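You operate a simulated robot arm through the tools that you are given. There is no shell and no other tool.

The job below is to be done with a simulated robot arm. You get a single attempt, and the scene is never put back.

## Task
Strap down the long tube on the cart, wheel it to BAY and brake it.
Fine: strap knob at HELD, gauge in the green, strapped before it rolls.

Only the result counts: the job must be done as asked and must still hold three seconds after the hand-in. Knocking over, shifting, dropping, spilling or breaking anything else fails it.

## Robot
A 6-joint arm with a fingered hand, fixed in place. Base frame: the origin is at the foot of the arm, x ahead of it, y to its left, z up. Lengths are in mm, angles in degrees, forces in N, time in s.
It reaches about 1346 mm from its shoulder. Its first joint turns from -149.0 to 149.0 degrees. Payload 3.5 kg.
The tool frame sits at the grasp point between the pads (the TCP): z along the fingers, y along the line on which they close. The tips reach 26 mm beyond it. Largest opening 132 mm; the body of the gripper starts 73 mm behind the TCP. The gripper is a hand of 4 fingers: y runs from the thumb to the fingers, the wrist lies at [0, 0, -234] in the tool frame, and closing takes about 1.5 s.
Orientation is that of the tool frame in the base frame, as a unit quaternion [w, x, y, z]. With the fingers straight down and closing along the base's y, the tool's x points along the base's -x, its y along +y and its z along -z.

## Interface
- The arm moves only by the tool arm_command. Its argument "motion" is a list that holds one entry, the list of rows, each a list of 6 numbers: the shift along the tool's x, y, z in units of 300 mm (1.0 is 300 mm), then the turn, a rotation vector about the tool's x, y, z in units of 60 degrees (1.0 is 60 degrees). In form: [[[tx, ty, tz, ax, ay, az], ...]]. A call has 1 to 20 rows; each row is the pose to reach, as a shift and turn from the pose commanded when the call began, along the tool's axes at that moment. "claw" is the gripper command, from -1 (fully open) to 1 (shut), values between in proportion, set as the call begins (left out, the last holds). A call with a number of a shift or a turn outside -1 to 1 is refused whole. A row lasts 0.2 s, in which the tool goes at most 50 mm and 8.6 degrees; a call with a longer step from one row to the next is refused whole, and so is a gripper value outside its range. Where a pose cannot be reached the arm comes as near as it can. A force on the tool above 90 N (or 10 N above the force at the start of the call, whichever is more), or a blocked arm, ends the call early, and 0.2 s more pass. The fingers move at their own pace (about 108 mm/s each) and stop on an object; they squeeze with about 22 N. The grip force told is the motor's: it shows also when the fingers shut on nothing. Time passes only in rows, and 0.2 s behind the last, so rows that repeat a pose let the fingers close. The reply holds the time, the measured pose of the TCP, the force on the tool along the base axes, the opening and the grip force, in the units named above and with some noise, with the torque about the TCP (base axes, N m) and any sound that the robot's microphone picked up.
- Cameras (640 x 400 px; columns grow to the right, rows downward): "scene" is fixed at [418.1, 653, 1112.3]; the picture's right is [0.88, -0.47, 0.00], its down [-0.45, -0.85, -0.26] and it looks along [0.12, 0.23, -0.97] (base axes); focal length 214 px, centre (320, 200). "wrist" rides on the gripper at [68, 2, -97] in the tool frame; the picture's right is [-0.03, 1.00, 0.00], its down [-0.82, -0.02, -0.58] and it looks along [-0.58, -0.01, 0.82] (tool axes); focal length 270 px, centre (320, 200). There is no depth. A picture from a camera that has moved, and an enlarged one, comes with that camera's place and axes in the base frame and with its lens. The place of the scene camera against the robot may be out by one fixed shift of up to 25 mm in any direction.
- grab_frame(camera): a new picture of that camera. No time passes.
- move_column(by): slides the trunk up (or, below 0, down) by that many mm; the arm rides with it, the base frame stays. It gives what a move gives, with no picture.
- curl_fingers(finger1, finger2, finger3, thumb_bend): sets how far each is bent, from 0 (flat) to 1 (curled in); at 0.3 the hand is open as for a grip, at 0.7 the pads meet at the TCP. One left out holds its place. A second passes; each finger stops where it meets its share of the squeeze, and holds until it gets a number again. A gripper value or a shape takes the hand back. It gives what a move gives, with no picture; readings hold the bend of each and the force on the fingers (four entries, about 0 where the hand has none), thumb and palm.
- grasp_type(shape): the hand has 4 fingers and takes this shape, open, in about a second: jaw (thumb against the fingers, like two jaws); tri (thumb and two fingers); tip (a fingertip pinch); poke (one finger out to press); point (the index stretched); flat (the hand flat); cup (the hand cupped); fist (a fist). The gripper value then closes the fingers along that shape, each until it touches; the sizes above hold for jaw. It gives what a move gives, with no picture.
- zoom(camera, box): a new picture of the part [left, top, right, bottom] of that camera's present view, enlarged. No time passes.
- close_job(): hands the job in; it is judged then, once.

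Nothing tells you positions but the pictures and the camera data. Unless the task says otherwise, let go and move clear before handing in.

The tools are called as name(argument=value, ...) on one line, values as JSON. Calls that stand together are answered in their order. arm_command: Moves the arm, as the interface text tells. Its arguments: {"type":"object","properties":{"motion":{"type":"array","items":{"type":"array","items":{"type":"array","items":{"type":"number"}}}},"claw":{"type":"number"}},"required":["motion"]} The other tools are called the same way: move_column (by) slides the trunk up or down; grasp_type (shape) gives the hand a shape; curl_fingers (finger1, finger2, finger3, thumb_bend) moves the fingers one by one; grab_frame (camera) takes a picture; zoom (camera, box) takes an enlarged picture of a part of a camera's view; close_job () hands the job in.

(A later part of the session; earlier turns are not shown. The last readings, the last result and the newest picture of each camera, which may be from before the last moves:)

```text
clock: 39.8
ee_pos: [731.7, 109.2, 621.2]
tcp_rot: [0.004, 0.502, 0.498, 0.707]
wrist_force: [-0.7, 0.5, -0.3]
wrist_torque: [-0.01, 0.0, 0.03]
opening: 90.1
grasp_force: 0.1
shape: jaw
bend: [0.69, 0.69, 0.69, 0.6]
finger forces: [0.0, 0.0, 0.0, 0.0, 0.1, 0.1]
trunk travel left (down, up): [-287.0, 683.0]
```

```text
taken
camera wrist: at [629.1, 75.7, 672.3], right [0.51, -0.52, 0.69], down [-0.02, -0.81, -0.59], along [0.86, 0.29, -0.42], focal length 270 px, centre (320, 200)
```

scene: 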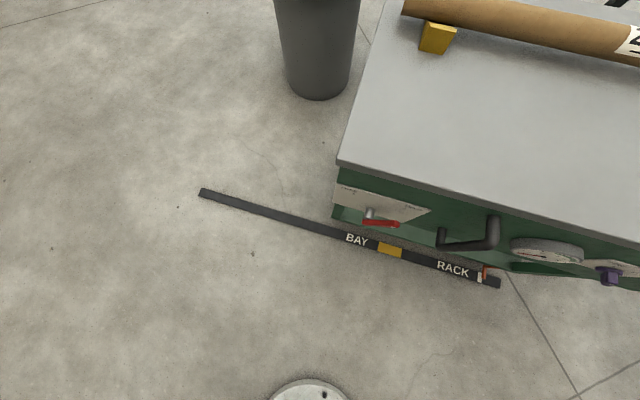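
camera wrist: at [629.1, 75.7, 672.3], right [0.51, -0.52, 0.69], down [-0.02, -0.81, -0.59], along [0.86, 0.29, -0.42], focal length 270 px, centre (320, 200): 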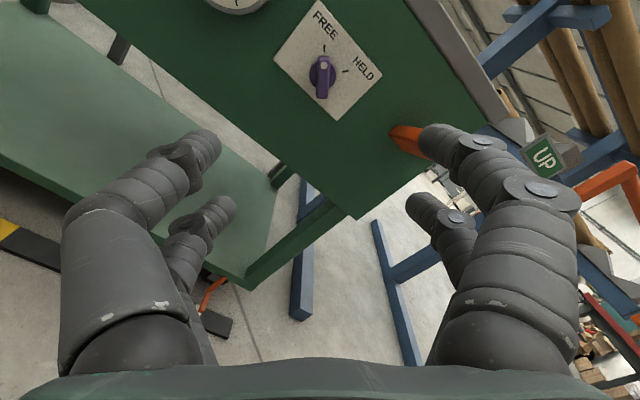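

The knob bar now stands square to the closing direction. I zoom in on it.

zoom(camera="wrist", box=[260, 0, 400, 130])

arm_command(motion=[[[0, 0, 0, 0, 0, 0.13], [0, 0, 0, 0, 0, 0.26], [0, 0, 0, 0, 0, 0.39], [0, 0, 0, 0, 0, 0.52], [0, 0, 0, 0, 0, 0.65], [0, 0, 0, 0, 0, 0.78], [0, 0, 0, 0, 0, 0.91]]])

```text
3.08 times, centred on (330, 65) of wrist
camera zoom: at [629.1, 75.7, 672.3], right [0.51, -0.52, 0.69], down [-0.02, -0.81, -0.59], along [0.86, 0.29, -0.42], focal length 832 px, centre (289, 615)
```

zoom: 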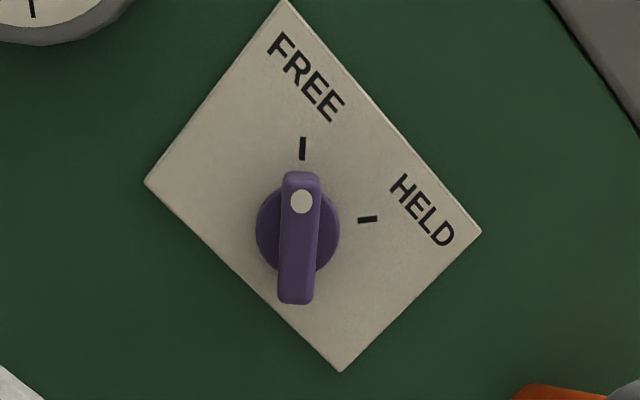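

```text
clock: 41.4
ee_pos: [730.6, 109.9, 621.1]
tcp_rot: [-0.321, 0.674, 0.212, 0.63]
wrist_force: [-0.2, 0.0, -1.1]
wrist_torque: [-0.01, 0.02, -0.04]
opening: 89.9
grasp_force: 0.0
shape: jaw
bend: [0.69, 0.69, 0.69, 0.6]
finger forces: [0.1, 0.0, 0.0, 0.0, 0.0, 0.1]
trunk travel left (down, up): [-287.0, 683.0]
```

That worked to about +100°. I test the rest of the way to +135°.

arm_command(motion=[[[0, 0, 0, 0, 0, 0.12], [0, 0, 0, 0, 0, 0.24], [0, 0, 0, 0, 0, 0.36], [0, 0, 0, 0, 0, 0.48], [0, 0, 0, 0, 0, 0.6]]])

```text
clock: 42.6
ee_pos: [730.2, 108.9, 621.3]
tcp_rot: [-0.501, 0.707, -0.007, 0.499]
wrist_force: [0.4, -0.5, 0.2]
wrist_torque: [0.01, 0.0, 0.0]
opening: 90.1
grasp_force: 0.1
shape: jaw
bend: [0.69, 0.69, 0.69, 0.6]
finger forces: [0.0, 0.1, 0.0, 0.0, 0.0, 0.0]
trunk travel left (down, up): [-287.0, 683.0]
```

The full roll range needed (45° → 135°) is available. I roll back to 45° and approach the knob.

arm_command(motion=[[[0, 0, 0.12, 0, 0, -0.14], [0, 0, 0.24, 0, 0, -0.28], [0, 0, 0.36, 0, 0, -0.42], [0, 0, 0.45, 0, 0, -0.56], [0, 0, 0.5, 0, 0, -0.7], [0, 0, 0.5, 0, 0, -0.84], [0, 0, 0.5, 0, 0, -0.98]]])

arm_command(motion=[[[0, 0, 0, 0, 0, -0.13], [0, 0, 0, 0, 0, -0.26], [0, 0, 0, 0, 0, -0.39], [0, 0, 0, 0, 0, -0.53]]])

grab_frame(camera="wrist")

```text
clock: 44.2
ee_pos: [836.9, 214.7, 622.4]
tcp_rot: [-0.188, 0.619, 0.342, 0.681]
wrist_force: [-0.2, 0.2, -0.4]
wrist_torque: [-0.01, -0.01, -0.02]
opening: 89.7
grasp_force: 0.0
shape: jaw
bend: [0.69, 0.69, 0.69, 0.6]
finger forces: [0.0, 0.0, 0.0, 0.0, 0.1, 0.0]
trunk travel left (down, up): [-287.0, 683.0]
```

```text
clock: 45.2
ee_pos: [838.0, 215.0, 621.9]
tcp_rot: [0.006, 0.502, 0.498, 0.707]
wrist_force: [-1.2, 0.4, 0.5]
wrist_torque: [-0.02, 0.0, 0.0]
opening: 90.0
grasp_force: 0.1
shape: jaw
bend: [0.69, 0.69, 0.69, 0.6]
finger forces: [0.1, 0.0, 0.0, 0.1, 0.1, 0.1]
trunk travel left (down, up): [-287.0, 683.0]
```

```text
taken
camera wrist: at [736.1, 180.7, 671.9], right [0.5, -0.52, 0.69], down [-0.02, -0.81, -0.59], along [0.86, 0.28, -0.42], focal length 270 px, centre (320, 200)
```

wrist: 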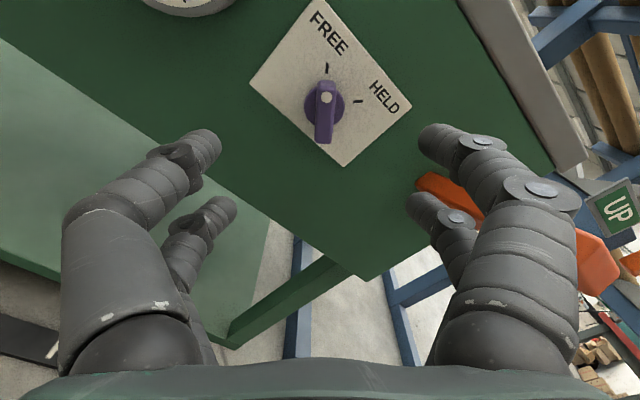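

Centred on the knob. I advance so the fingertips straddle the bar, first to just short of it.

arm_command(motion=[[[0, 0, 0.1, 0, 0, 0], [0, 0, 0.2, 0, 0, 0], [0, 0, 0.3, 0, 0, 0], [0, 0, 0.36, 0, 0, 0]]])

grab_frame(camera="wrist")

```text
clock: 46.2
ee_pos: [915.7, 291.0, 621.6]
tcp_rot: [0.006, 0.502, 0.498, 0.707]
wrist_force: [-0.9, -0.4, -0.2]
wrist_torque: [-0.03, 0.01, 0.01]
opening: 89.6
grasp_force: 0.1
shape: jaw
bend: [0.69, 0.69, 0.69, 0.6]
finger forces: [0.0, 0.0, 0.0, 0.1, 0.0, 0.1]
trunk travel left (down, up): [-287.0, 683.0]
```

```text
taken
camera wrist: at [813.6, 256.8, 672.0], right [0.51, -0.52, 0.69], down [-0.02, -0.81, -0.59], along [0.86, 0.28, -0.42], focal length 270 px, centre (320, 200)
```

wrist: 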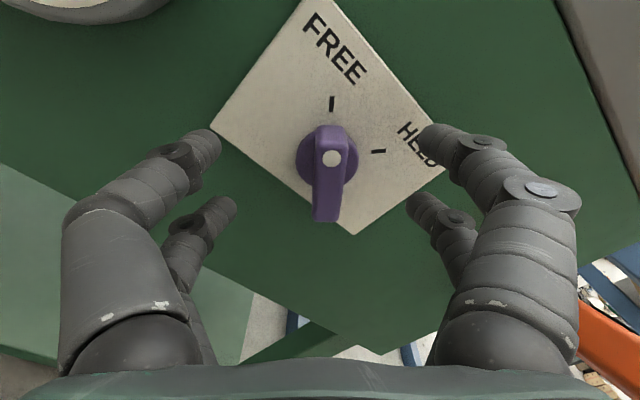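

The bar is between the fingertips, about 3 mm to the right of centre. I nudge right and forward 14 mm.

arm_command(motion=[[[-0.008, 0.008, 0.025, 0, 0, 0], [-0.008, 0.008, 0.047, 0, 0, 0], [-0.008, 0.008, 0.047, 0, 0, 0]]])

grab_frame(camera="wrist")

```text
clock: 47.0
ee_pos: [927.7, 297.6, 621.5]
tcp_rot: [0.006, 0.502, 0.498, 0.707]
wrist_force: [0.2, 0.2, 0.6]
wrist_torque: [-0.04, -0.02, 0.03]
opening: 89.9
grasp_force: 0.1
shape: jaw
bend: [0.69, 0.69, 0.69, 0.6]
finger forces: [0.0, 0.0, 0.0, 0.1, 0.1, 0.0]
trunk travel left (down, up): [-287.0, 683.0]
```

```text
taken
camera wrist: at [826.0, 264.0, 672.1], right [0.51, -0.52, 0.69], down [-0.02, -0.81, -0.59], along [0.86, 0.29, -0.42], focal length 270 px, centre (320, 200)
```

wrist: 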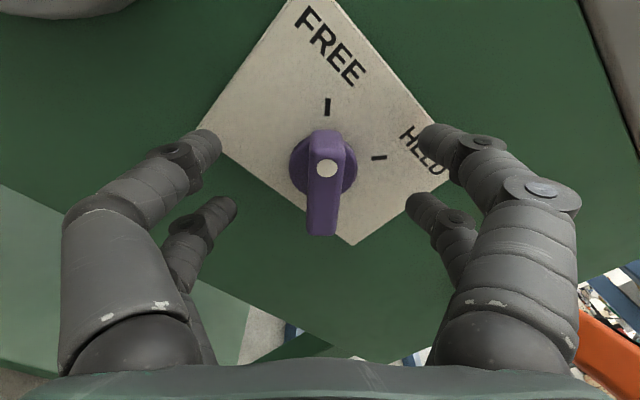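

Good overlap. I close the fingers on the knob bar.

arm_command(motion=[[[0, 0, 0, 0, 0, 0], [0, 0, 0, 0, 0, 0], [0, 0, 0, 0, 0, 0], [0, 0, 0, 0, 0, 0], [0, 0, 0, 0, 0, 0], [0, 0, 0, 0, 0, 0], [0, 0, 0, 0, 0, 0], [0, 0, 0, 0, 0, 0]]], claw=1.0)

grab_frame(camera="wrist")

```text
clock: 48.8
ee_pos: [927.5, 296.7, 621.5]
tcp_rot: [0.005, 0.502, 0.499, 0.707]
wrist_force: [4.3, 5.6, 1.3]
wrist_torque: [0.04, 0.07, 0.05]
opening: 7.9
grasp_force: 21.9
shape: jaw
bend: [0.72, 0.72, 0.72, 0.7]
finger forces: [19.4, 19.5, 19.1, 0.1, 19.5, 0.1]
trunk travel left (down, up): [-287.0, 683.0]
```

```text
taken
camera wrist: at [826.1, 264.1, 671.9], right [0.51, -0.52, 0.69], down [-0.02, -0.81, -0.59], along [0.86, 0.29, -0.42], focal length 270 px, centre (320, 200)
```

wrist: 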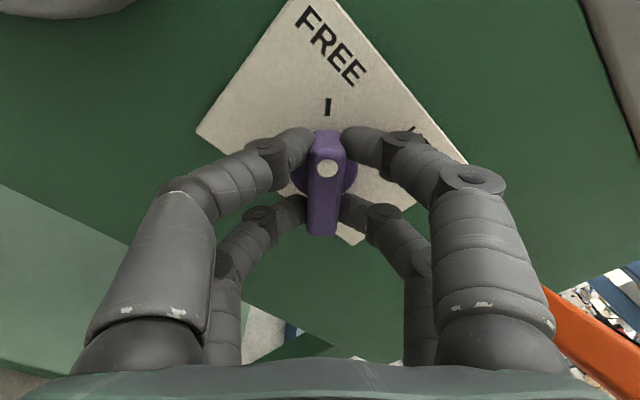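

The knob bar is gripped. I turn it clockwise (positive about the tool axis), first 50°.

arm_command(motion=[[[0, 0, 0, 0, 0, 0.12], [0, 0, 0, 0, 0, 0.24], [0, 0, 0, 0, 0, 0.36], [0, 0, 0, 0, 0, 0.48], [0, 0, 0, 0, 0, 0.6], [0, 0, 0, 0, 0, 0.72], [0, 0, 0, 0, 0, 0.84]]])

grab_frame(camera="wrist")

```text
clock: 50.4
ee_pos: [928.0, 295.4, 623.9]
tcp_rot: [-0.296, 0.667, 0.234, 0.643]
wrist_force: [23.3, 3.0, 25.6]
wrist_torque: [0.19, -0.32, -0.2]
opening: 7.5
grasp_force: 22.0
shape: jaw
bend: [0.72, 0.71, 0.72, 0.7]
finger forces: [20.7, 22.8, 17.9, 0.0, 17.1, 0.1]
trunk travel left (down, up): [-287.0, 683.0]
```

```text
taken
camera wrist: at [865.1, 223.1, 691.9], right [0.69, -0.71, -0.12], down [-0.48, -0.33, -0.81], along [0.54, 0.62, -0.57], focal length 270 px, centre (320, 200)
```

wrist: 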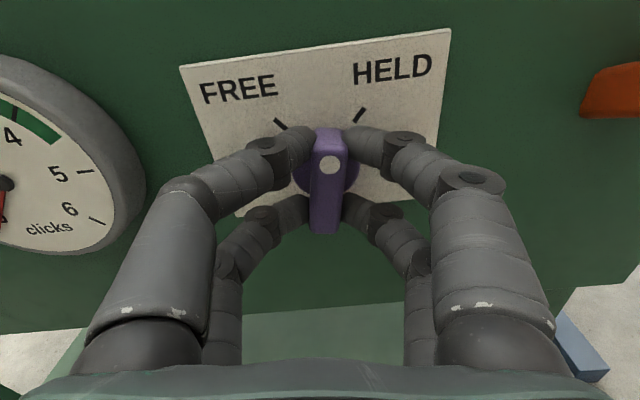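

It turns; the pointer is midway between FREE and HELD. I continue the remaining 40°.

arm_command(motion=[[[-0.01, 0, 0, 0, 0, 0.12], [-0.01, 0, 0, 0, 0, 0.24], [-0.01, 0, 0, 0, 0, 0.36], [-0.01, 0, 0, 0, 0, 0.4]]])

grab_frame(camera="wrist")

```text
clock: 51.4
ee_pos: [929.0, 295.6, 622.3]
tcp_rot: [-0.423, 0.702, 0.089, 0.566]
wrist_force: [36.1, -0.1, 36.9]
wrist_torque: [0.3, -0.5, -0.32]
opening: 6.8
grasp_force: 21.7
shape: jaw
bend: [0.72, 0.71, 0.71, 0.7]
finger forces: [17.9, 19.5, 19.2, 0.1, 17.0, 0.0]
trunk travel left (down, up): [-287.0, 683.0]
```

```text
taken
camera wrist: at [883.8, 203.1, 682.5], right [0.59, -0.62, -0.51], down [-0.71, -0.1, -0.7], along [0.38, 0.78, -0.5], focal length 270 px, centre (320, 200)
```

wrist: 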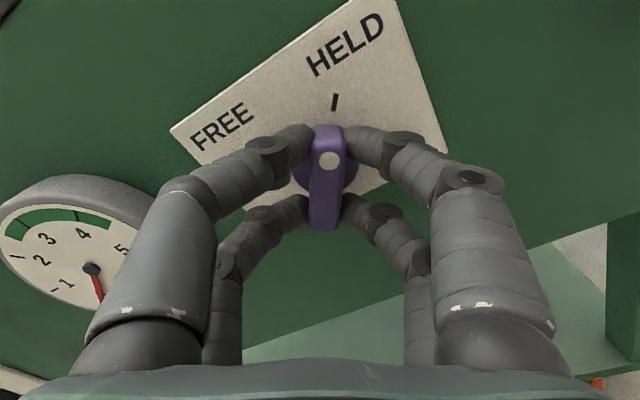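

The pointer is nearly at HELD, but sideways force is building (~50 N) since my axis is slightly off. I ease the trunk up a few mm to relax it.

move_column(by=4)

```text
clock: 51.9
ee_pos: [927.7, 296.7, 623.6]
tcp_rot: [-0.42, 0.703, 0.091, 0.566]
wrist_force: [29.2, -3.8, 10.5]
wrist_torque: [0.09, -0.15, -0.33]
opening: 6.5
grasp_force: 22.2
shape: jaw
bend: [0.72, 0.71, 0.71, 0.7]
finger forces: [22.6, 23.5, 17.2, 0.0, 16.1, 0.0]
trunk travel left (down, up): [-291.0, 679.0]
```

Force is relaxed. I finish the last ~17° with a small corrective shift.

arm_command(motion=[[[0.004, 0.007, 0.004, 0, 0, 0.1], [0.004, 0.007, 0.004, 0, 0, 0.2], [0.004, 0.007, 0.004, 0, 0, 0.285], [0.004, 0.007, 0.004, 0, 0, 0.285]]])

grab_frame(camera="wrist")

```text
clock: 52.9
ee_pos: [930.0, 295.8, 625.2]
tcp_rot: [-0.502, 0.709, -0.013, 0.496]
wrist_force: [7.1, -13.7, 7.8]
wrist_torque: [-0.59, -0.66, -0.31]
opening: 7.3
grasp_force: 21.7
shape: jaw
bend: [0.72, 0.71, 0.71, 0.7]
finger forces: [18.9, 29.5, 15.4, 0.0, 26.9, 0.0]
trunk travel left (down, up): [-291.0, 679.0]
```

```text
taken
camera wrist: at [896.5, 191.9, 672.4], right [0.47, -0.48, -0.74], down [-0.84, 0.03, -0.55], along [0.28, 0.87, -0.39], focal length 270 px, centre (320, 200)
```

wrist: 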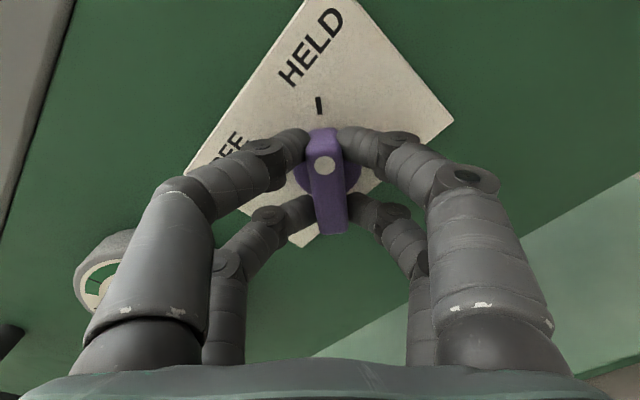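

The pointer lines up with the HELD tick. I open the hand and back away, then check that the knob stays.

arm_command(motion=[[[0, 0, 0, 0, 0, 0], [0, 0, 0, 0, 0, 0], [0, 0, 0, 0, 0, 0], [0, 0, 0, 0, 0, 0]]], claw=-0.36)

arm_command(motion=[[[0, 0, -0.12, 0, 0, 0], [0, 0, -0.28, 0, 0, 0], [0, 0, -0.44, 0, 0, 0], [0, 0, -0.6, 0, 0, 0], [0, 0, -0.76, 0, 0, 0], [0, 0, -0.9, 0, 0, 0]]])

grab_frame(camera="wrist")

```text
clock: 53.9
ee_pos: [930.2, 298.2, 624.6]
tcp_rot: [-0.502, 0.709, -0.012, 0.496]
wrist_force: [-1.1, -0.2, 0.0]
wrist_torque: [0.01, -0.01, 0.03]
opening: 89.4
grasp_force: 0.1
shape: jaw
bend: [0.69, 0.69, 0.69, 0.6]
finger forces: [0.1, 0.0, 0.1, 0.1, 0.1, 0.0]
trunk travel left (down, up): [-291.0, 679.0]
```

```text
clock: 55.3
ee_pos: [737.3, 107.6, 624.7]
tcp_rot: [-0.501, 0.709, -0.013, 0.497]
wrist_force: [-0.6, -0.1, -0.2]
wrist_torque: [-0.02, 0.01, -0.01]
opening: 89.4
grasp_force: 0.0
shape: jaw
bend: [0.69, 0.69, 0.69, 0.6]
finger forces: [0.0, 0.0, 0.0, 0.1, 0.0, 0.1]
trunk travel left (down, up): [-291.0, 679.0]
```

```text
taken
camera wrist: at [703.8, 4.3, 672.2], right [0.47, -0.48, -0.74], down [-0.84, 0.03, -0.55], along [0.28, 0.88, -0.39], focal length 270 px, centre (320, 200)
```

wrist: 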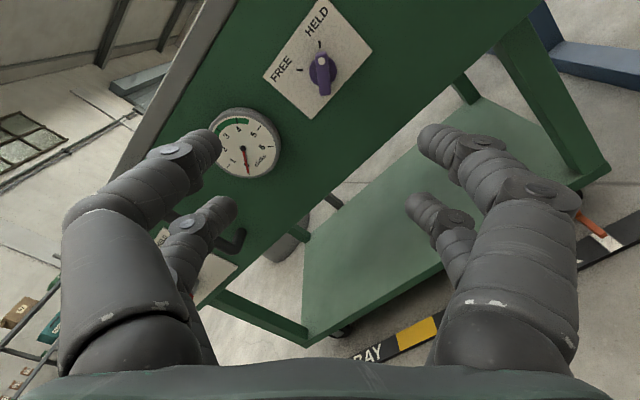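

The knob stays at HELD. Now I go back in front of the STRAP lever, with the hand rolled so thumb and fingers straddle it again.

arm_command(motion=[[[0.054, 0.053, 0, 0, 0, -0.14], [0.108, 0.105, 0, 0, 0, -0.28], [0.161, 0.158, 0, 0, 0, -0.42], [0.215, 0.21, 0, 0, 0, -0.56], [0.269, 0.263, 0, 0, 0, -0.7], [0.323, 0.315, 0, 0, 0, -0.84], [0.376, 0.368, 0, 0, 0, -0.98]]])

arm_command(motion=[[[0, 0, 0, 0, 0, -0.14], [0, 0, 0, 0, 0, -0.28], [0, 0, 0, 0, 0, -0.42], [0, 0, 0, 0, 0, -0.56], [0, 0, 0, 0, 0, -0.7], [0, 0, 0, 0, 0, -0.84], [0, 0, 0, 0, 0, -0.98]]])

arm_command(motion=[[[0, 0, 0, 0, 0, -0.14], [0, 0, 0, 0, 0, -0.28], [0, 0, 0, 0, 0, -0.3]]])

move_column(by=69)

grab_frame(camera="wrist")

```text
clock: 56.9
ee_pos: [847.7, -6.1, 624.2]
tcp_rot: [-0.194, 0.623, 0.338, 0.678]
wrist_force: [0.2, 0.0, 0.2]
wrist_torque: [0.01, -0.03, -0.01]
opening: 89.5
grasp_force: 0.1
shape: jaw
bend: [0.69, 0.69, 0.69, 0.6]
finger forces: [0.1, 0.0, 0.0, 0.0, 0.0, 0.0]
trunk travel left (down, up): [-291.0, 679.0]
```

```text
clock: 58.5
ee_pos: [847.0, -5.7, 624.8]
tcp_rot: [0.164, 0.376, 0.601, 0.686]
wrist_force: [0.9, 0.2, 0.1]
wrist_torque: [0.04, -0.01, 0.01]
opening: 89.3
grasp_force: 0.1
shape: jaw
bend: [0.69, 0.69, 0.69, 0.6]
finger forces: [0.0, 0.0, 0.0, 0.0, 0.0, 0.0]
trunk travel left (down, up): [-291.0, 679.0]
```

```text
clock: 59.3
ee_pos: [848.0, -5.9, 624.1]
tcp_rot: [0.27, 0.279, 0.653, 0.651]
wrist_force: [0.7, -0.2, -0.6]
wrist_torque: [0.01, 0.03, -0.02]
opening: 89.5
grasp_force: 0.1
shape: jaw
bend: [0.69, 0.69, 0.69, 0.6]
finger forces: [0.2, 0.0, 0.0, 0.1, 0.1, 0.1]
trunk travel left (down, up): [-291.0, 679.0]
```

```text
clock: 60.4
ee_pos: [847.0, -4.7, 692.8]
tcp_rot: [0.269, 0.279, 0.652, 0.652]
wrist_force: [-0.6, 0.1, -0.3]
wrist_torque: [0.0, -0.01, -0.02]
opening: 89.3
grasp_force: 0.1
shape: jaw
bend: [0.69, 0.69, 0.69, 0.6]
finger forces: [0.0, 0.1, 0.1, 0.0, 0.1, 0.0]
trunk travel left (down, up): [-360.0, 610.0]
```

```text
taken
camera wrist: at [730.8, -23.7, 697.4], right [0.03, -0.02, 1.0], down [0.16, -0.99, -0.03], along [0.99, 0.16, -0.03], focal length 270 px, centre (320, 200)
```

wrist: 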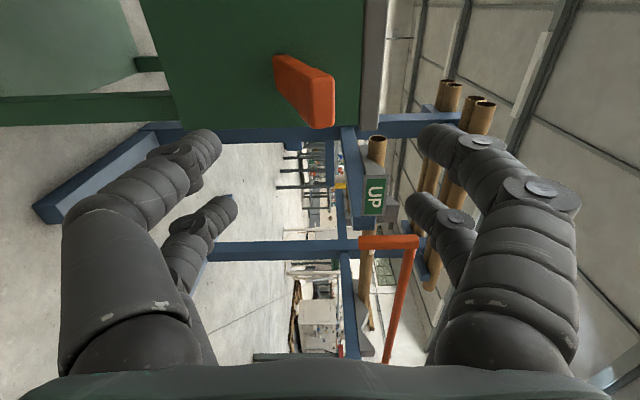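

Lined up with the lever again. I advance 180 mm so the hand straddles it.

arm_command(motion=[[[0, 0, 0.15, 0, 0, 0], [0, 0, 0.3, 0, 0, 0], [0, 0, 0.45, 0, 0, 0], [0, 0, 0.6, 0, 0, 0]]])

move_column(by=-100)

move_column(by=-45)

```text
clock: 61.4
ee_pos: [977.8, 120.8, 692.0]
tcp_rot: [0.268, 0.279, 0.653, 0.65]
wrist_force: [-0.3, 0.8, -0.1]
wrist_torque: [-0.03, 0.0, -0.02]
opening: 89.8
grasp_force: 0.0
shape: jaw
bend: [0.69, 0.69, 0.69, 0.6]
finger forces: [0.0, 0.1, 0.0, 0.1, 0.0, 0.0]
trunk travel left (down, up): [-360.0, 610.0]
```

```text
clock: 62.7
ee_pos: [975.1, 120.9, 593.3]
tcp_rot: [0.269, 0.279, 0.653, 0.651]
wrist_force: [-3.9, -4.2, 6.2]
wrist_torque: [0.26, -0.24, -0.02]
opening: 92.0
grasp_force: 0.1
shape: jaw
bend: [0.66, 0.66, 0.69, 0.6]
finger forces: [3.2, 3.3, 0.0, 0.0, 0.1, 0.0]
trunk travel left (down, up): [-260.0, 710.0]
```

```text
clock: 63.6
ee_pos: [976.3, 120.7, 548.6]
tcp_rot: [0.269, 0.279, 0.653, 0.651]
wrist_force: [5.0, 3.4, 17.7]
wrist_torque: [-0.02, 0.09, -0.04]
opening: 96.3
grasp_force: 0.0
shape: jaw
bend: [0.56, 0.56, 0.69, 0.6]
finger forces: [7.7, 7.8, 0.0, 0.1, 0.1, 0.0]
trunk travel left (down, up): [-215.0, 755.0]
```

No click yet; I continue to the stop.

move_column(by=-15)

grab_frame(camera="wrist")

zoom(camera="scene", box=[480, 210, 640, 310])

```text
clock: 64.2
ee_pos: [975.3, 120.5, 537.4]
tcp_rot: [0.269, 0.279, 0.652, 0.652]
wrist_force: [8.2, 6.8, 35.0]
wrist_torque: [-0.34, 0.38, -0.01]
opening: 98.4
grasp_force: 0.1
shape: jaw
bend: [0.49, 0.49, 0.69, 0.6]
finger forces: [14.9, 15.2, 0.0, 0.1, 0.0, 0.0]
trunk travel left (down, up): [-200.0, 770.0]
```

```text
taken
camera wrist: at [859.0, 102.0, 540.3], right [0.03, -0.03, 1.0], down [0.16, -0.99, -0.03], along [0.99, 0.16, -0.03], focal length 270 px, centre (320, 200)
```

wrist: 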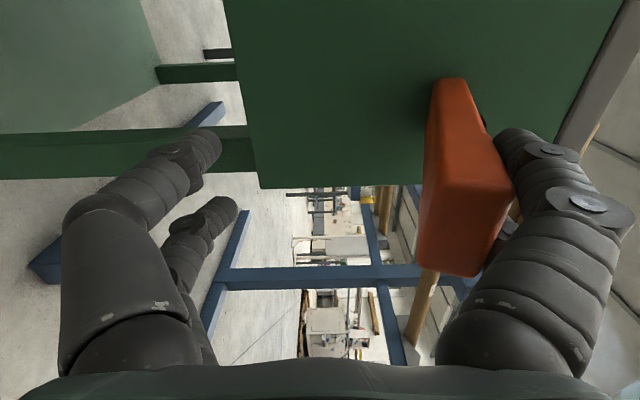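

```text
4.00 times, centred on (560, 260) of scene
camera zoom: at [418.1, 653.0, 1112.3], right [0.88, -0.47, 0.0], down [-0.45, -0.85, -0.26], along [0.12, 0.23, -0.97], focal length 858 px, centre (-640, -40)
```

zoom: 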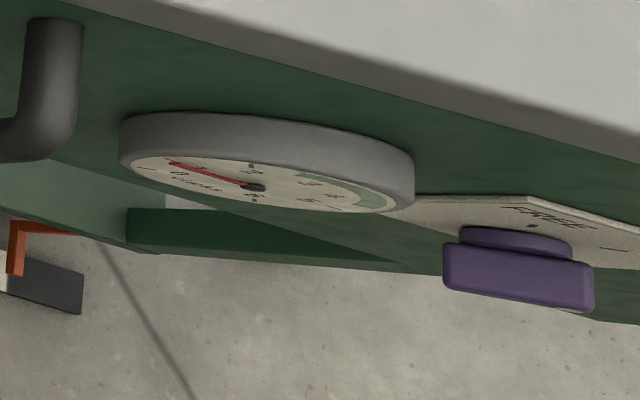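

The needle has moved off 0 to about 1, so with the knob at HELD the pump works. I raise the hand to let the lever return and check that the reading holds.

move_column(by=125)

zoom(camera="scene", box=[480, 210, 640, 310])

grab_frame(camera="wrist")

```text
clock: 65.8
ee_pos: [976.4, 120.2, 656.8]
tcp_rot: [0.269, 0.279, 0.653, 0.651]
wrist_force: [0.2, 0.0, 0.2]
wrist_torque: [-0.01, -0.04, -0.02]
opening: 90.1
grasp_force: 0.1
shape: jaw
bend: [0.68, 0.68, 0.69, 0.6]
finger forces: [0.0, 0.0, 0.0, 0.0, 0.0, 0.0]
trunk travel left (down, up): [-325.0, 645.0]
```

```text
4.00 times, centred on (560, 260) of scene
camera zoom: at [418.1, 653.0, 1112.3], right [0.88, -0.47, 0.0], down [-0.45, -0.85, -0.26], along [0.12, 0.23, -0.97], focal length 858 px, centre (-640, -40)
```

zoom: 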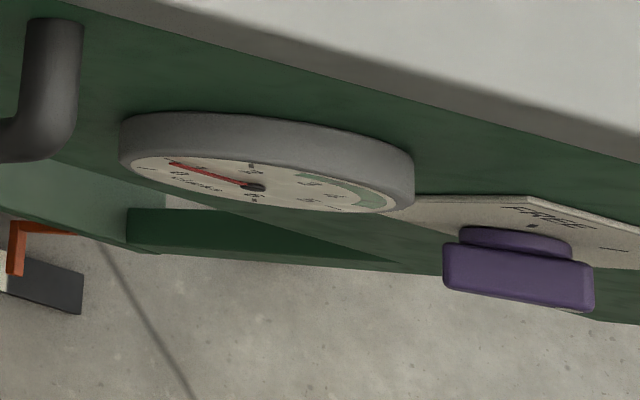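

```text
taken
camera wrist: at [860.0, 101.8, 661.8], right [0.03, -0.02, 1.0], down [0.16, -0.99, -0.02], along [0.99, 0.16, -0.03], focal length 270 px, centre (320, 200)
```

wrist: 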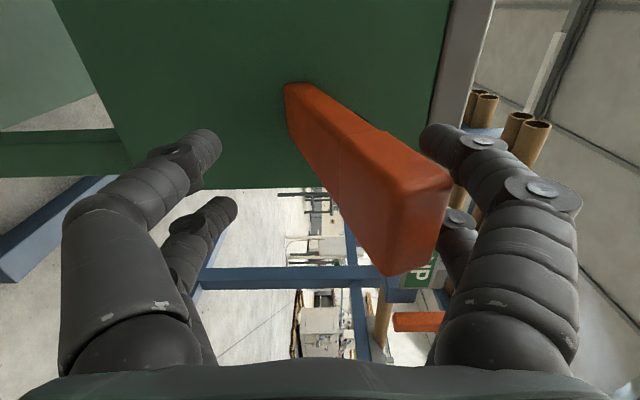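

It holds at 1 click and the lever has come back. I pump a second stroke.

move_column(by=-120)

zoom(camera="scene", box=[480, 210, 640, 310])

move_column(by=125)

zoom(camera="scene", box=[480, 210, 640, 310])

```text
clock: 67.3
ee_pos: [976.1, 120.1, 540.6]
tcp_rot: [0.269, 0.279, 0.651, 0.652]
wrist_force: [6.4, 5.9, 29.1]
wrist_torque: [-0.16, 0.27, 0.01]
opening: 97.8
grasp_force: 0.0
shape: jaw
bend: [0.51, 0.51, 0.69, 0.6]
finger forces: [12.2, 12.3, 0.0, 0.0, 0.1, 0.0]
trunk travel left (down, up): [-205.0, 765.0]
```

```text
4.00 times, centred on (560, 260) of scene
camera zoom: at [418.1, 653.0, 1112.3], right [0.88, -0.47, 0.0], down [-0.45, -0.85, -0.26], along [0.12, 0.23, -0.97], focal length 858 px, centre (-640, -40)
```

zoom: 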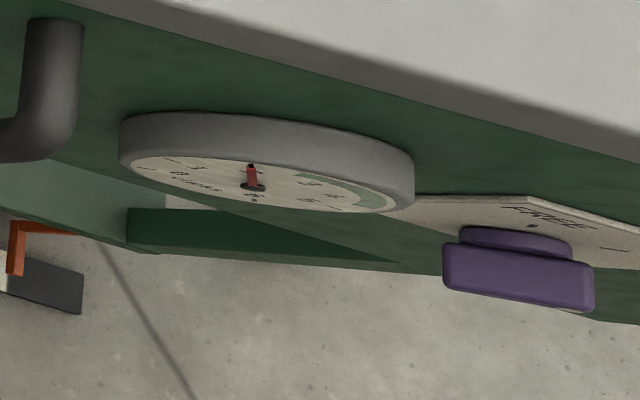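

```text
clock: 68.8
ee_pos: [976.4, 120.7, 662.7]
tcp_rot: [0.268, 0.28, 0.654, 0.65]
wrist_force: [-0.1, -0.6, -0.6]
wrist_torque: [0.01, 0.0, 0.02]
opening: 89.9
grasp_force: 0.1
shape: jaw
bend: [0.68, 0.68, 0.69, 0.6]
finger forces: [0.0, 0.1, 0.0, 0.0, 0.0, 0.0]
trunk travel left (down, up): [-330.0, 640.0]
```

```text
4.00 times, centred on (560, 260) of scene
camera zoom: at [418.1, 653.0, 1112.3], right [0.88, -0.47, 0.0], down [-0.45, -0.85, -0.26], along [0.12, 0.23, -0.97], focal length 858 px, centre (-640, -40)
```

zoom: 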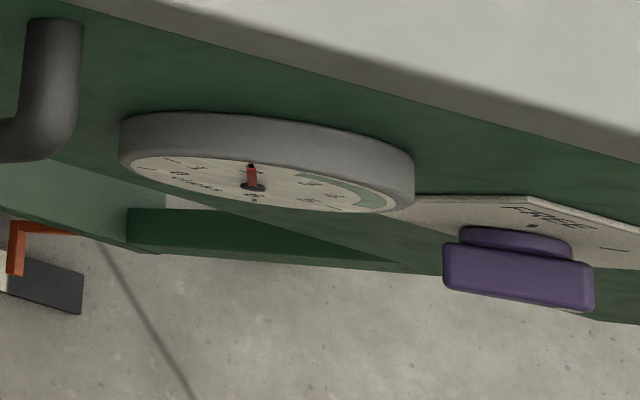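

That reads 2. I pump a third stroke.

move_column(by=-125)

move_column(by=125)

zoom(camera="scene", box=[480, 210, 640, 310])

```text
clock: 70.4
ee_pos: [976.1, 120.7, 540.5]
tcp_rot: [0.268, 0.28, 0.651, 0.652]
wrist_force: [7.9, 5.6, 28.6]
wrist_torque: [-0.18, 0.25, 0.0]
opening: 97.7
grasp_force: 0.0
shape: jaw
bend: [0.51, 0.51, 0.69, 0.6]
finger forces: [12.2, 12.3, 0.0, 0.0, 0.0, 0.1]
trunk travel left (down, up): [-205.0, 765.0]
```

```text
clock: 71.9
ee_pos: [976.5, 121.0, 662.7]
tcp_rot: [0.27, 0.279, 0.653, 0.65]
wrist_force: [-0.5, 0.9, -0.4]
wrist_torque: [-0.05, 0.02, 0.0]
opening: 90.0
grasp_force: 0.2
shape: jaw
bend: [0.68, 0.68, 0.69, 0.6]
finger forces: [0.0, 0.0, 0.0, 0.1, 0.0, 0.2]
trunk travel left (down, up): [-330.0, 640.0]
```

```text
4.00 times, centred on (560, 260) of scene
camera zoom: at [418.1, 653.0, 1112.3], right [0.88, -0.47, 0.0], down [-0.45, -0.85, -0.26], along [0.12, 0.23, -0.97], focal length 858 px, centre (-640, -40)
```

zoom: 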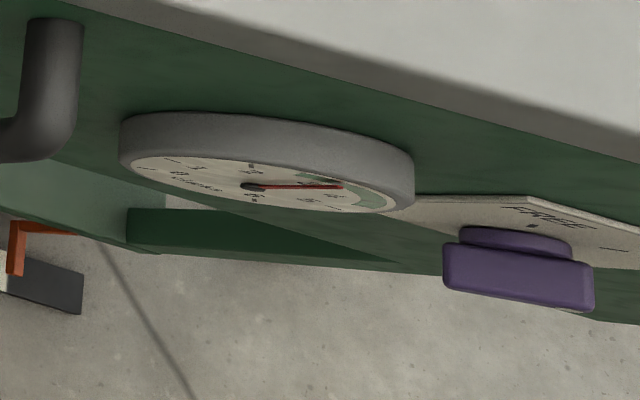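

The needle points straight up at 3, which should be inside the green. I back the hand out and check the gauge up close.

move_column(by=30)

arm_command(motion=[[[0, 0, -0.15, 0, 0, 0], [0, 0, -0.3, 0, 0, 0], [0, 0, -0.45, 0, 0, 0], [0, 0, -0.6, 0, 0, 0], [0, 0, -0.75, 0, 0, 0], [0, 0, -0.9, 0, 0, 0]]])

grab_frame(camera="wrist")

```text
clock: 72.7
ee_pos: [975.9, 120.7, 692.8]
tcp_rot: [0.268, 0.28, 0.653, 0.65]
wrist_force: [0.6, 0.1, -0.3]
wrist_torque: [-0.01, -0.01, 0.0]
opening: 90.0
grasp_force: 0.1
shape: jaw
bend: [0.68, 0.68, 0.69, 0.6]
finger forces: [0.0, 0.0, 0.0, 0.0, 0.0, 0.0]
trunk travel left (down, up): [-360.0, 610.0]
```

```text
clock: 74.0
ee_pos: [782.8, -70.2, 693.7]
tcp_rot: [0.27, 0.278, 0.652, 0.652]
wrist_force: [-0.1, -0.4, -0.6]
wrist_torque: [0.01, -0.02, 0.04]
opening: 90.0
grasp_force: 0.1
shape: jaw
bend: [0.68, 0.68, 0.69, 0.6]
finger forces: [0.0, 0.1, 0.0, 0.0, 0.0, 0.0]
trunk travel left (down, up): [-360.0, 610.0]
```

```text
taken
camera wrist: at [667.1, -87.8, 697.3], right [0.03, -0.02, 1.0], down [0.16, -0.99, -0.03], along [0.99, 0.16, -0.03], focal length 270 px, centre (320, 200)
```

wrist: 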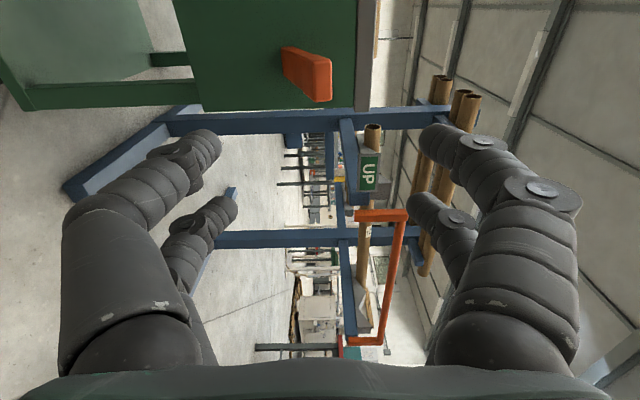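

The lever is back at rest. Next I travel left, rolling the hand so the camera is on top, to check the gauge and then the brake lever.

arm_command(motion=[[[0.14, 0, 0, 0, 0, 0.14], [0.28, 0, 0, 0, 0, 0.28], [0.42, 0, 0, 0, 0, 0.42], [0.56, 0, 0, 0, 0, 0.56], [0.7, 0, 0, 0, 0, 0.7], [0.84, 0, 0, 0, 0, 0.84], [0.98, 0, 0, 0, 0, 0.98]]])

grab_frame(camera="wrist")

```text
clock: 75.7
ee_pos: [702.9, 123.2, 691.9]
tcp_rot: [-0.087, 0.565, 0.431, 0.698]
wrist_force: [-0.4, -0.4, 0.3]
wrist_torque: [0.0, 0.01, 0.0]
opening: 89.8
grasp_force: 0.1
shape: jaw
bend: [0.68, 0.68, 0.69, 0.6]
finger forces: [0.1, 0.0, 0.1, 0.0, 0.0, 0.1]
out of reach, approached as far as the arm can: row 4, 5, 6, 7
trunk travel left (down, up): [-360.0, 610.0]
```

```text
taken
camera wrist: at [611.8, 80.5, 754.3], right [0.62, -0.62, 0.48], down [-0.14, -0.69, -0.71], along [0.77, 0.37, -0.51], focal length 270 px, centre (320, 200)
```

wrist: 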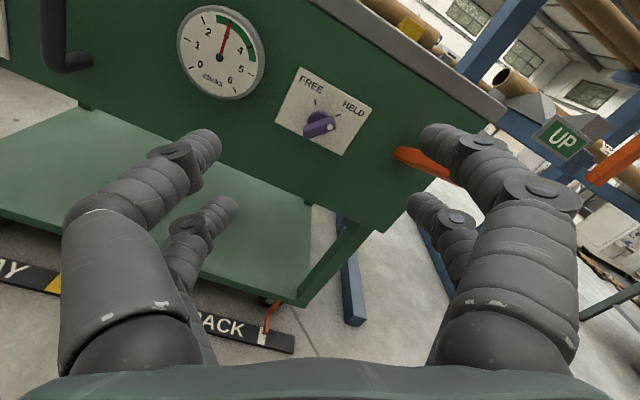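

The gauge is visible now; I zoom to read it and the knob.

zoom(camera="wrist", box=[160, 0, 400, 150])

```text
2.67 times, centred on (280, 75) of wrist
camera zoom: at [611.8, 80.5, 754.3], right [0.62, -0.62, 0.48], down [-0.14, -0.69, -0.71], along [0.77, 0.37, -0.51], focal length 721 px, centre (427, 533)
```

zoom: 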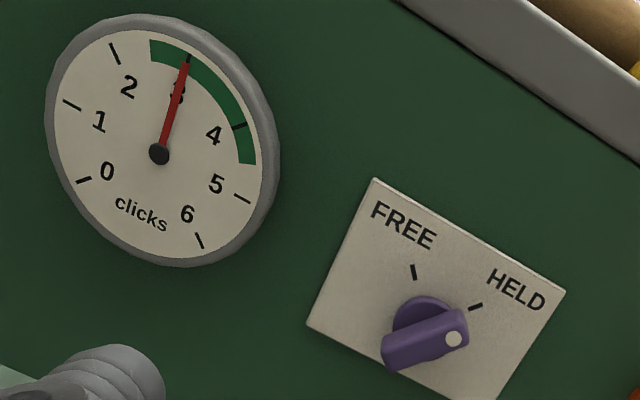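

The gauge sits at 3, well inside the green, and the knob is at HELD: the tube is strapped. Now the brake: I close the hand, move forward out of the arm's dead zone, roll it upright, and travel left in front of the panel.

arm_command(motion=[[[0, 0, 0.095, 0, 0, -0.14], [0, 0, 0.19, 0, 0, -0.28], [0, 0, 0.285, 0, 0, -0.42], [0, 0, 0.38, 0, 0, -0.56], [0, 0, 0.47, 0, 0, -0.7], [0, 0, 0.56, 0, 0, -0.84], [0, 0, 0.65, 0, 0, -0.99]]], claw=1.0)

grab_frame(camera="wrist")

```text
refused: row 7 steps farther than a row can; nothing moved
```

```text
taken
camera wrist: at [611.8, 80.5, 754.3], right [0.62, -0.62, 0.48], down [-0.14, -0.69, -0.71], along [0.77, 0.37, -0.51], focal length 270 px, centre (320, 200)
```

wrist: 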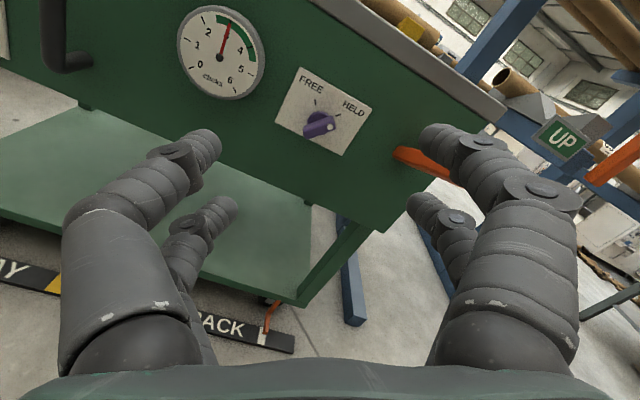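

Refused only because one row's turn was slightly too big; I resend with smaller steps.

arm_command(motion=[[[0, 0, 0.095, 0, 0, -0.14], [0, 0, 0.19, 0, 0, -0.28], [0, 0, 0.285, 0, 0, -0.42], [0, 0, 0.38, 0, 0, -0.56], [0, 0, 0.47, 0, 0, -0.7], [0, 0, 0.56, 0, 0, -0.84], [0, 0, 0.65, 0, 0, -0.98]]], claw=1.0)

grab_frame(camera="wrist")

```text
clock: 77.2
ee_pos: [842.8, 262.7, 691.7]
tcp_rot: [0.27, 0.279, 0.655, 0.649]
wrist_force: [-0.9, -0.7, -0.5]
wrist_torque: [0.01, -0.01, 0.02]
opening: 0.0
grasp_force: 21.6
shape: jaw
bend: [0.62, 0.63, 0.62, 0.7]
finger forces: [0.1, 0.0, 0.0, 0.1, 0.0, 0.0]
trunk travel left (down, up): [-360.0, 610.0]
```

```text
taken
camera wrist: at [725.6, 244.2, 696.5], right [0.03, -0.02, 1.0], down [0.16, -0.99, -0.02], along [0.99, 0.16, -0.03], focal length 270 px, centre (320, 200)
```

wrist: 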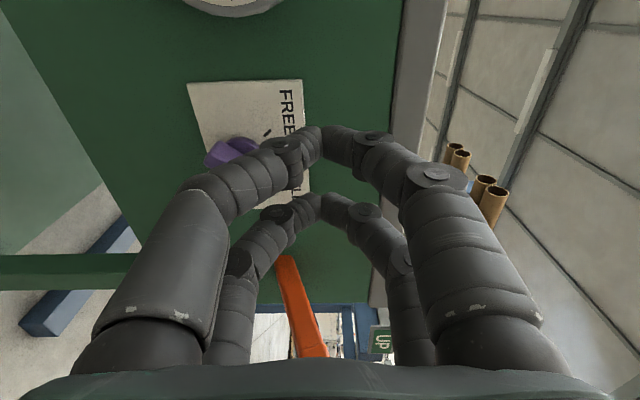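

The hand is closed, upright-rolled, 100+ mm clear of the panel. I travel left along the panel.

arm_command(motion=[[[0.14, 0, 0, 0, 0, 0], [0.28, 0, 0, 0, 0, 0], [0.42, 0, 0, 0, 0, 0], [0.56, 0, 0, 0, 0, 0], [0.7, 0, 0, 0, 0, 0], [0.84, 0, 0, 0, 0, 0], [0.98, 0, 0, 0, 0, 0]]])

grab_frame(camera="wrist")

grab_frame(camera="scene")

```text
clock: 78.8
ee_pos: [636.0, 473.6, 693.2]
tcp_rot: [0.269, 0.279, 0.652, 0.651]
wrist_force: [0.5, 0.8, 0.5]
wrist_torque: [-0.02, 0.0, 0.0]
opening: 0.0
grasp_force: 22.2
shape: jaw
bend: [0.62, 0.63, 0.62, 0.7]
finger forces: [0.1, 0.0, 0.1, 0.0, 0.1, 0.0]
trunk travel left (down, up): [-360.0, 610.0]
```

```text
taken
camera wrist: at [518.9, 454.5, 697.4], right [0.03, -0.02, 1.0], down [0.16, -0.99, -0.03], along [0.99, 0.16, -0.03], focal length 270 px, centre (320, 200)
```

wrist: 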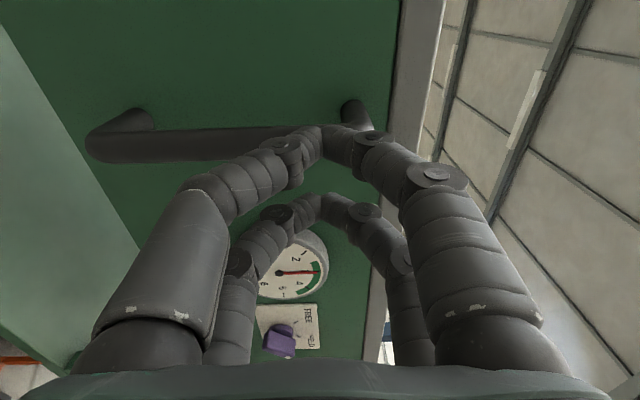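

```text
taken
```

scene: 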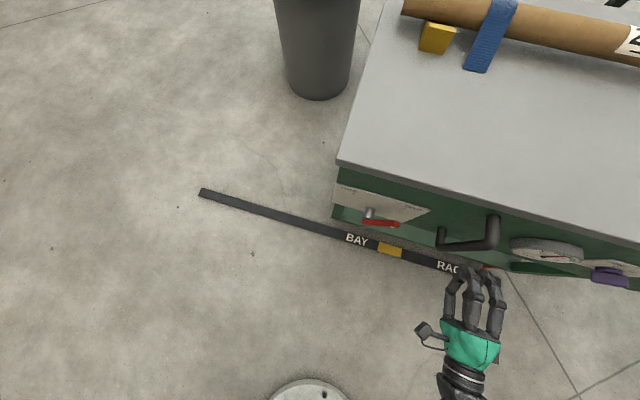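

A blue strap now shows over the tube, and the handle bar is located at u≈−104, z 540–722, n≈850. I continue left to the brake lever.

arm_command(motion=[[[0.14, 0, 0, 0, 0, 0], [0.28, 0, 0, 0, 0, 0], [0.4, 0, 0, 0, 0, 0]]])

grab_frame(camera="wrist")

zoom(camera="scene", box=[320, 160, 480, 260])

```text
clock: 79.7
ee_pos: [566.1, 543.6, 684.7]
tcp_rot: [0.191, 0.331, 0.643, 0.663]
wrist_force: [0.2, 0.0, -0.6]
wrist_torque: [0.03, -0.02, 0.01]
opening: 0.0
grasp_force: 22.1
shape: jaw
bend: [0.62, 0.63, 0.62, 0.7]
finger forces: [0.1, 0.1, 0.1, 0.0, 0.1, 0.1]
out of reach, approached as far as the arm can: row 2, 3
trunk travel left (down, up): [-360.0, 610.0]
```

```text
taken
camera wrist: at [452.2, 520.3, 704.2], right [0.19, -0.12, 0.98], down [0.18, -0.97, -0.15], along [0.97, 0.2, -0.16], focal length 270 px, centre (320, 200)
```

wrist: 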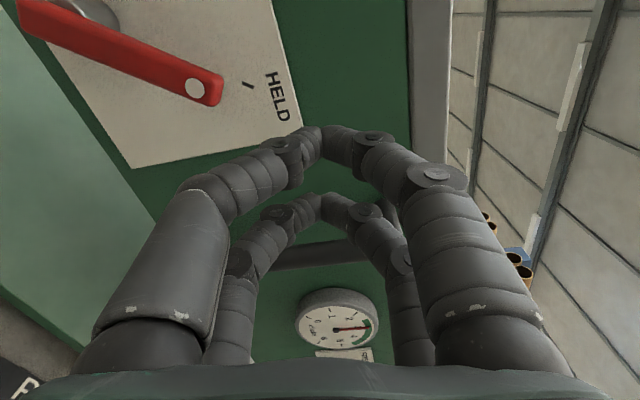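

```text
4.00 times, centred on (400, 210) of scene
camera zoom: at [418.1, 653.0, 1112.3], right [0.88, -0.47, 0.0], down [-0.45, -0.85, -0.26], along [0.12, 0.23, -0.97], focal length 858 px, centre (0, 160)
```

zoom: 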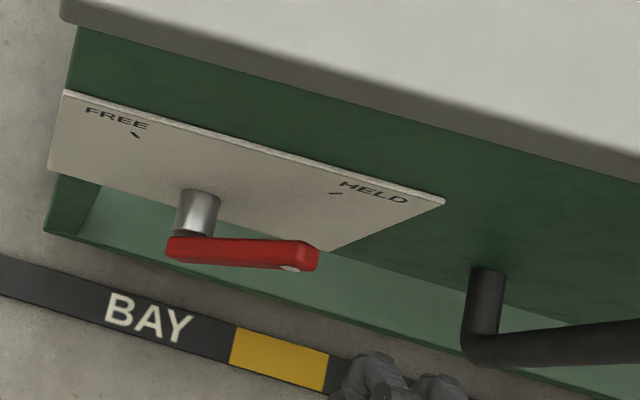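

The lever dot is at about (u 43, n 857, z 613), with its hub near (u 103, z 548). The arm is at its inner reach limit, so I level the hand again slightly further forward and then drop to z≈600 beside the brake lever, between it and the handle.

arm_command(motion=[[[-0.024, 0.02, 0.048, -0.024, -0.018, -0.092], [-0.048, 0.039, 0.096, -0.048, -0.037, -0.183], [-0.048, 0.039, 0.096, -0.048, -0.037, -0.183]]])

move_column(by=-92)

grab_frame(camera="wrist")

zoom(camera="scene", box=[320, 160, 520, 285])

```text
clock: 80.5
ee_pos: [600.7, 546.9, 701.8]
tcp_rot: [0.3, 0.274, 0.641, 0.651]
wrist_force: [-0.1, -0.2, 0.8]
wrist_torque: [-0.1, -0.05, -0.02]
opening: 0.1
grasp_force: 22.0
shape: jaw
bend: [0.62, 0.63, 0.62, 0.7]
finger forces: [0.0, 0.0, 0.0, 0.1, 0.1, 0.0]
out of reach, approached as far as the arm can: row 1, 2, 3
trunk travel left (down, up): [-360.0, 610.0]
```

```text
clock: 81.7
ee_pos: [601.3, 547.8, 610.9]
tcp_rot: [0.343, 0.227, 0.657, 0.632]
wrist_force: [0.3, 0.3, -0.1]
wrist_torque: [0.02, 0.01, 0.0]
opening: 0.0
grasp_force: 22.2
shape: jaw
bend: [0.62, 0.63, 0.62, 0.7]
finger forces: [0.0, 0.0, 0.0, 0.0, 0.0, 0.0]
trunk travel left (down, up): [-268.0, 702.0]
```

```text
taken
camera wrist: at [484.4, 533.1, 598.9], right [-0.12, 0.08, 0.99], down [0.12, -0.99, 0.09], along [0.99, 0.13, 0.11], focal length 270 px, centre (320, 200)
```

wrist: 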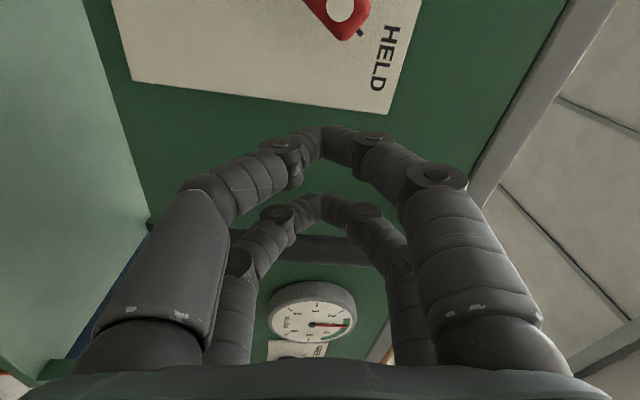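

```text
3.20 times, centred on (420, 222) of scene
camera zoom: at [418.1, 653.0, 1112.3], right [0.88, -0.47, 0.0], down [-0.45, -0.85, -0.26], along [0.12, 0.23, -0.97], focal length 686 px, centre (0, 128)
```

zoom: 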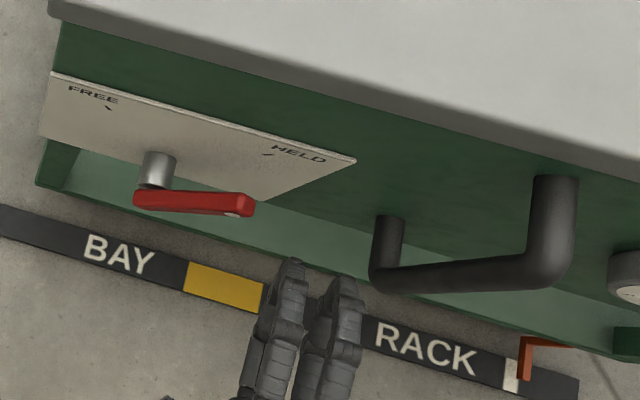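

The wrist seems to lag near a singular posture, so the pose shifted. I hold still a moment to read the settled pose.

arm_command(motion=[[[0, 0, 0, 0, 0, 0], [0, 0, 0, 0, 0, 0], [0, 0, 0, 0, 0, 0]]])

```text
clock: 82.5
ee_pos: [601.5, 547.5, 610.3]
tcp_rot: [0.344, 0.226, 0.656, 0.632]
wrist_force: [0.2, -0.2, 0.4]
wrist_torque: [-0.01, 0.02, 0.02]
opening: 0.0
grasp_force: 22.2
shape: jaw
bend: [0.62, 0.63, 0.62, 0.7]
finger forces: [0.0, 0.0, 0.0, 0.0, 0.0, 0.0]
trunk travel left (down, up): [-268.0, 702.0]
```

arm_command(motion=[[[0.011, -0.013, 0.011, 0.016, 0.016, 0.08], [0.021, -0.027, 0.022, 0.032, 0.032, 0.159], [0.021, -0.027, 0.022, 0.032, 0.032, 0.159], [0.021, -0.027, 0.022, 0.032, 0.032, 0.159]]])

grab_frame(camera="wrist")

```text
clock: 83.5
ee_pos: [602.5, 555.8, 602.1]
tcp_rot: [0.275, 0.275, 0.653, 0.65]
wrist_force: [0.0, -0.4, -0.9]
wrist_torque: [0.0, -0.03, 0.0]
opening: 0.0
grasp_force: 21.9
shape: jaw
bend: [0.62, 0.63, 0.62, 0.7]
finger forces: [0.0, 0.0, 0.0, 0.0, 0.1, 0.1]
trunk travel left (down, up): [-268.0, 702.0]
```

```text
taken
camera wrist: at [486.1, 538.2, 605.2], right [0.02, -0.02, 1.0], down [0.15, -0.99, -0.02], along [0.99, 0.15, -0.02], focal length 270 px, centre (320, 200)
```

wrist: 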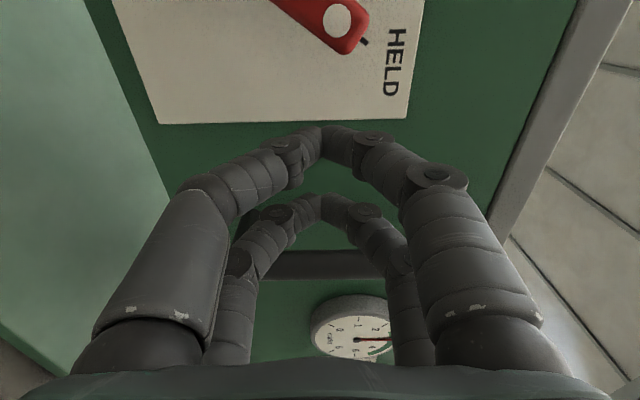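

Level and square again: TCP at u≈−21, n≈819, z≈602, with the lever tip at u≈30. I advance 40 mm so the fingertips are alongside the lever, to its right.

arm_command(motion=[[[0, 0, 0.067, 0, 0, 0], [0, 0, 0.133, 0, 0, 0], [0, 0, 0.133, 0, 0, 0]]])

grab_frame(camera="wrist")

zoom(camera="scene", box=[320, 160, 520, 285])

```text
clock: 84.3
ee_pos: [630.7, 584.3, 601.8]
tcp_rot: [0.276, 0.276, 0.652, 0.651]
wrist_force: [0.1, -0.9, 0.2]
wrist_torque: [0.04, -0.02, 0.02]
opening: 0.4
grasp_force: 22.0
shape: jaw
bend: [0.62, 0.63, 0.62, 0.7]
finger forces: [0.0, 0.0, 0.0, 0.1, 0.0, 0.1]
trunk travel left (down, up): [-268.0, 702.0]
```

```text
taken
camera wrist: at [514.7, 565.4, 605.1], right [0.02, -0.02, 1.0], down [0.15, -0.99, -0.02], along [0.99, 0.15, -0.02], focal length 270 px, centre (320, 200)
```

wrist: 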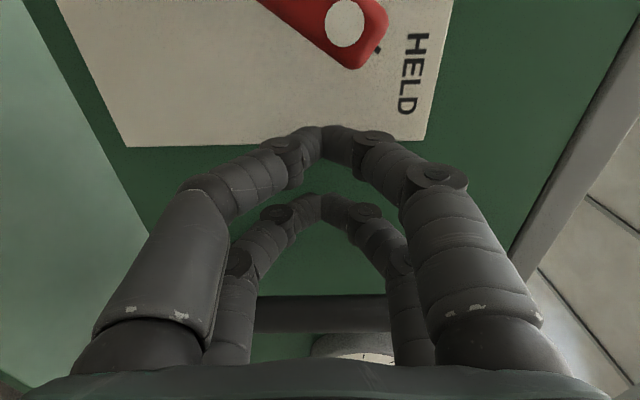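

```text
3.20 times, centred on (420, 222) of scene
camera zoom: at [418.1, 653.0, 1112.3], right [0.88, -0.47, 0.0], down [-0.45, -0.85, -0.26], along [0.12, 0.23, -0.97], focal length 686 px, centre (0, 128)
```

zoom: 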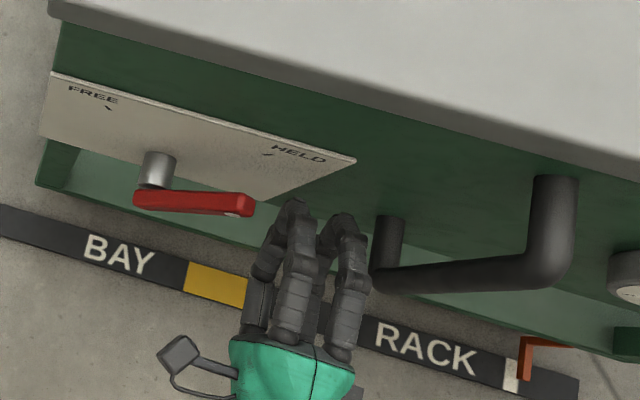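

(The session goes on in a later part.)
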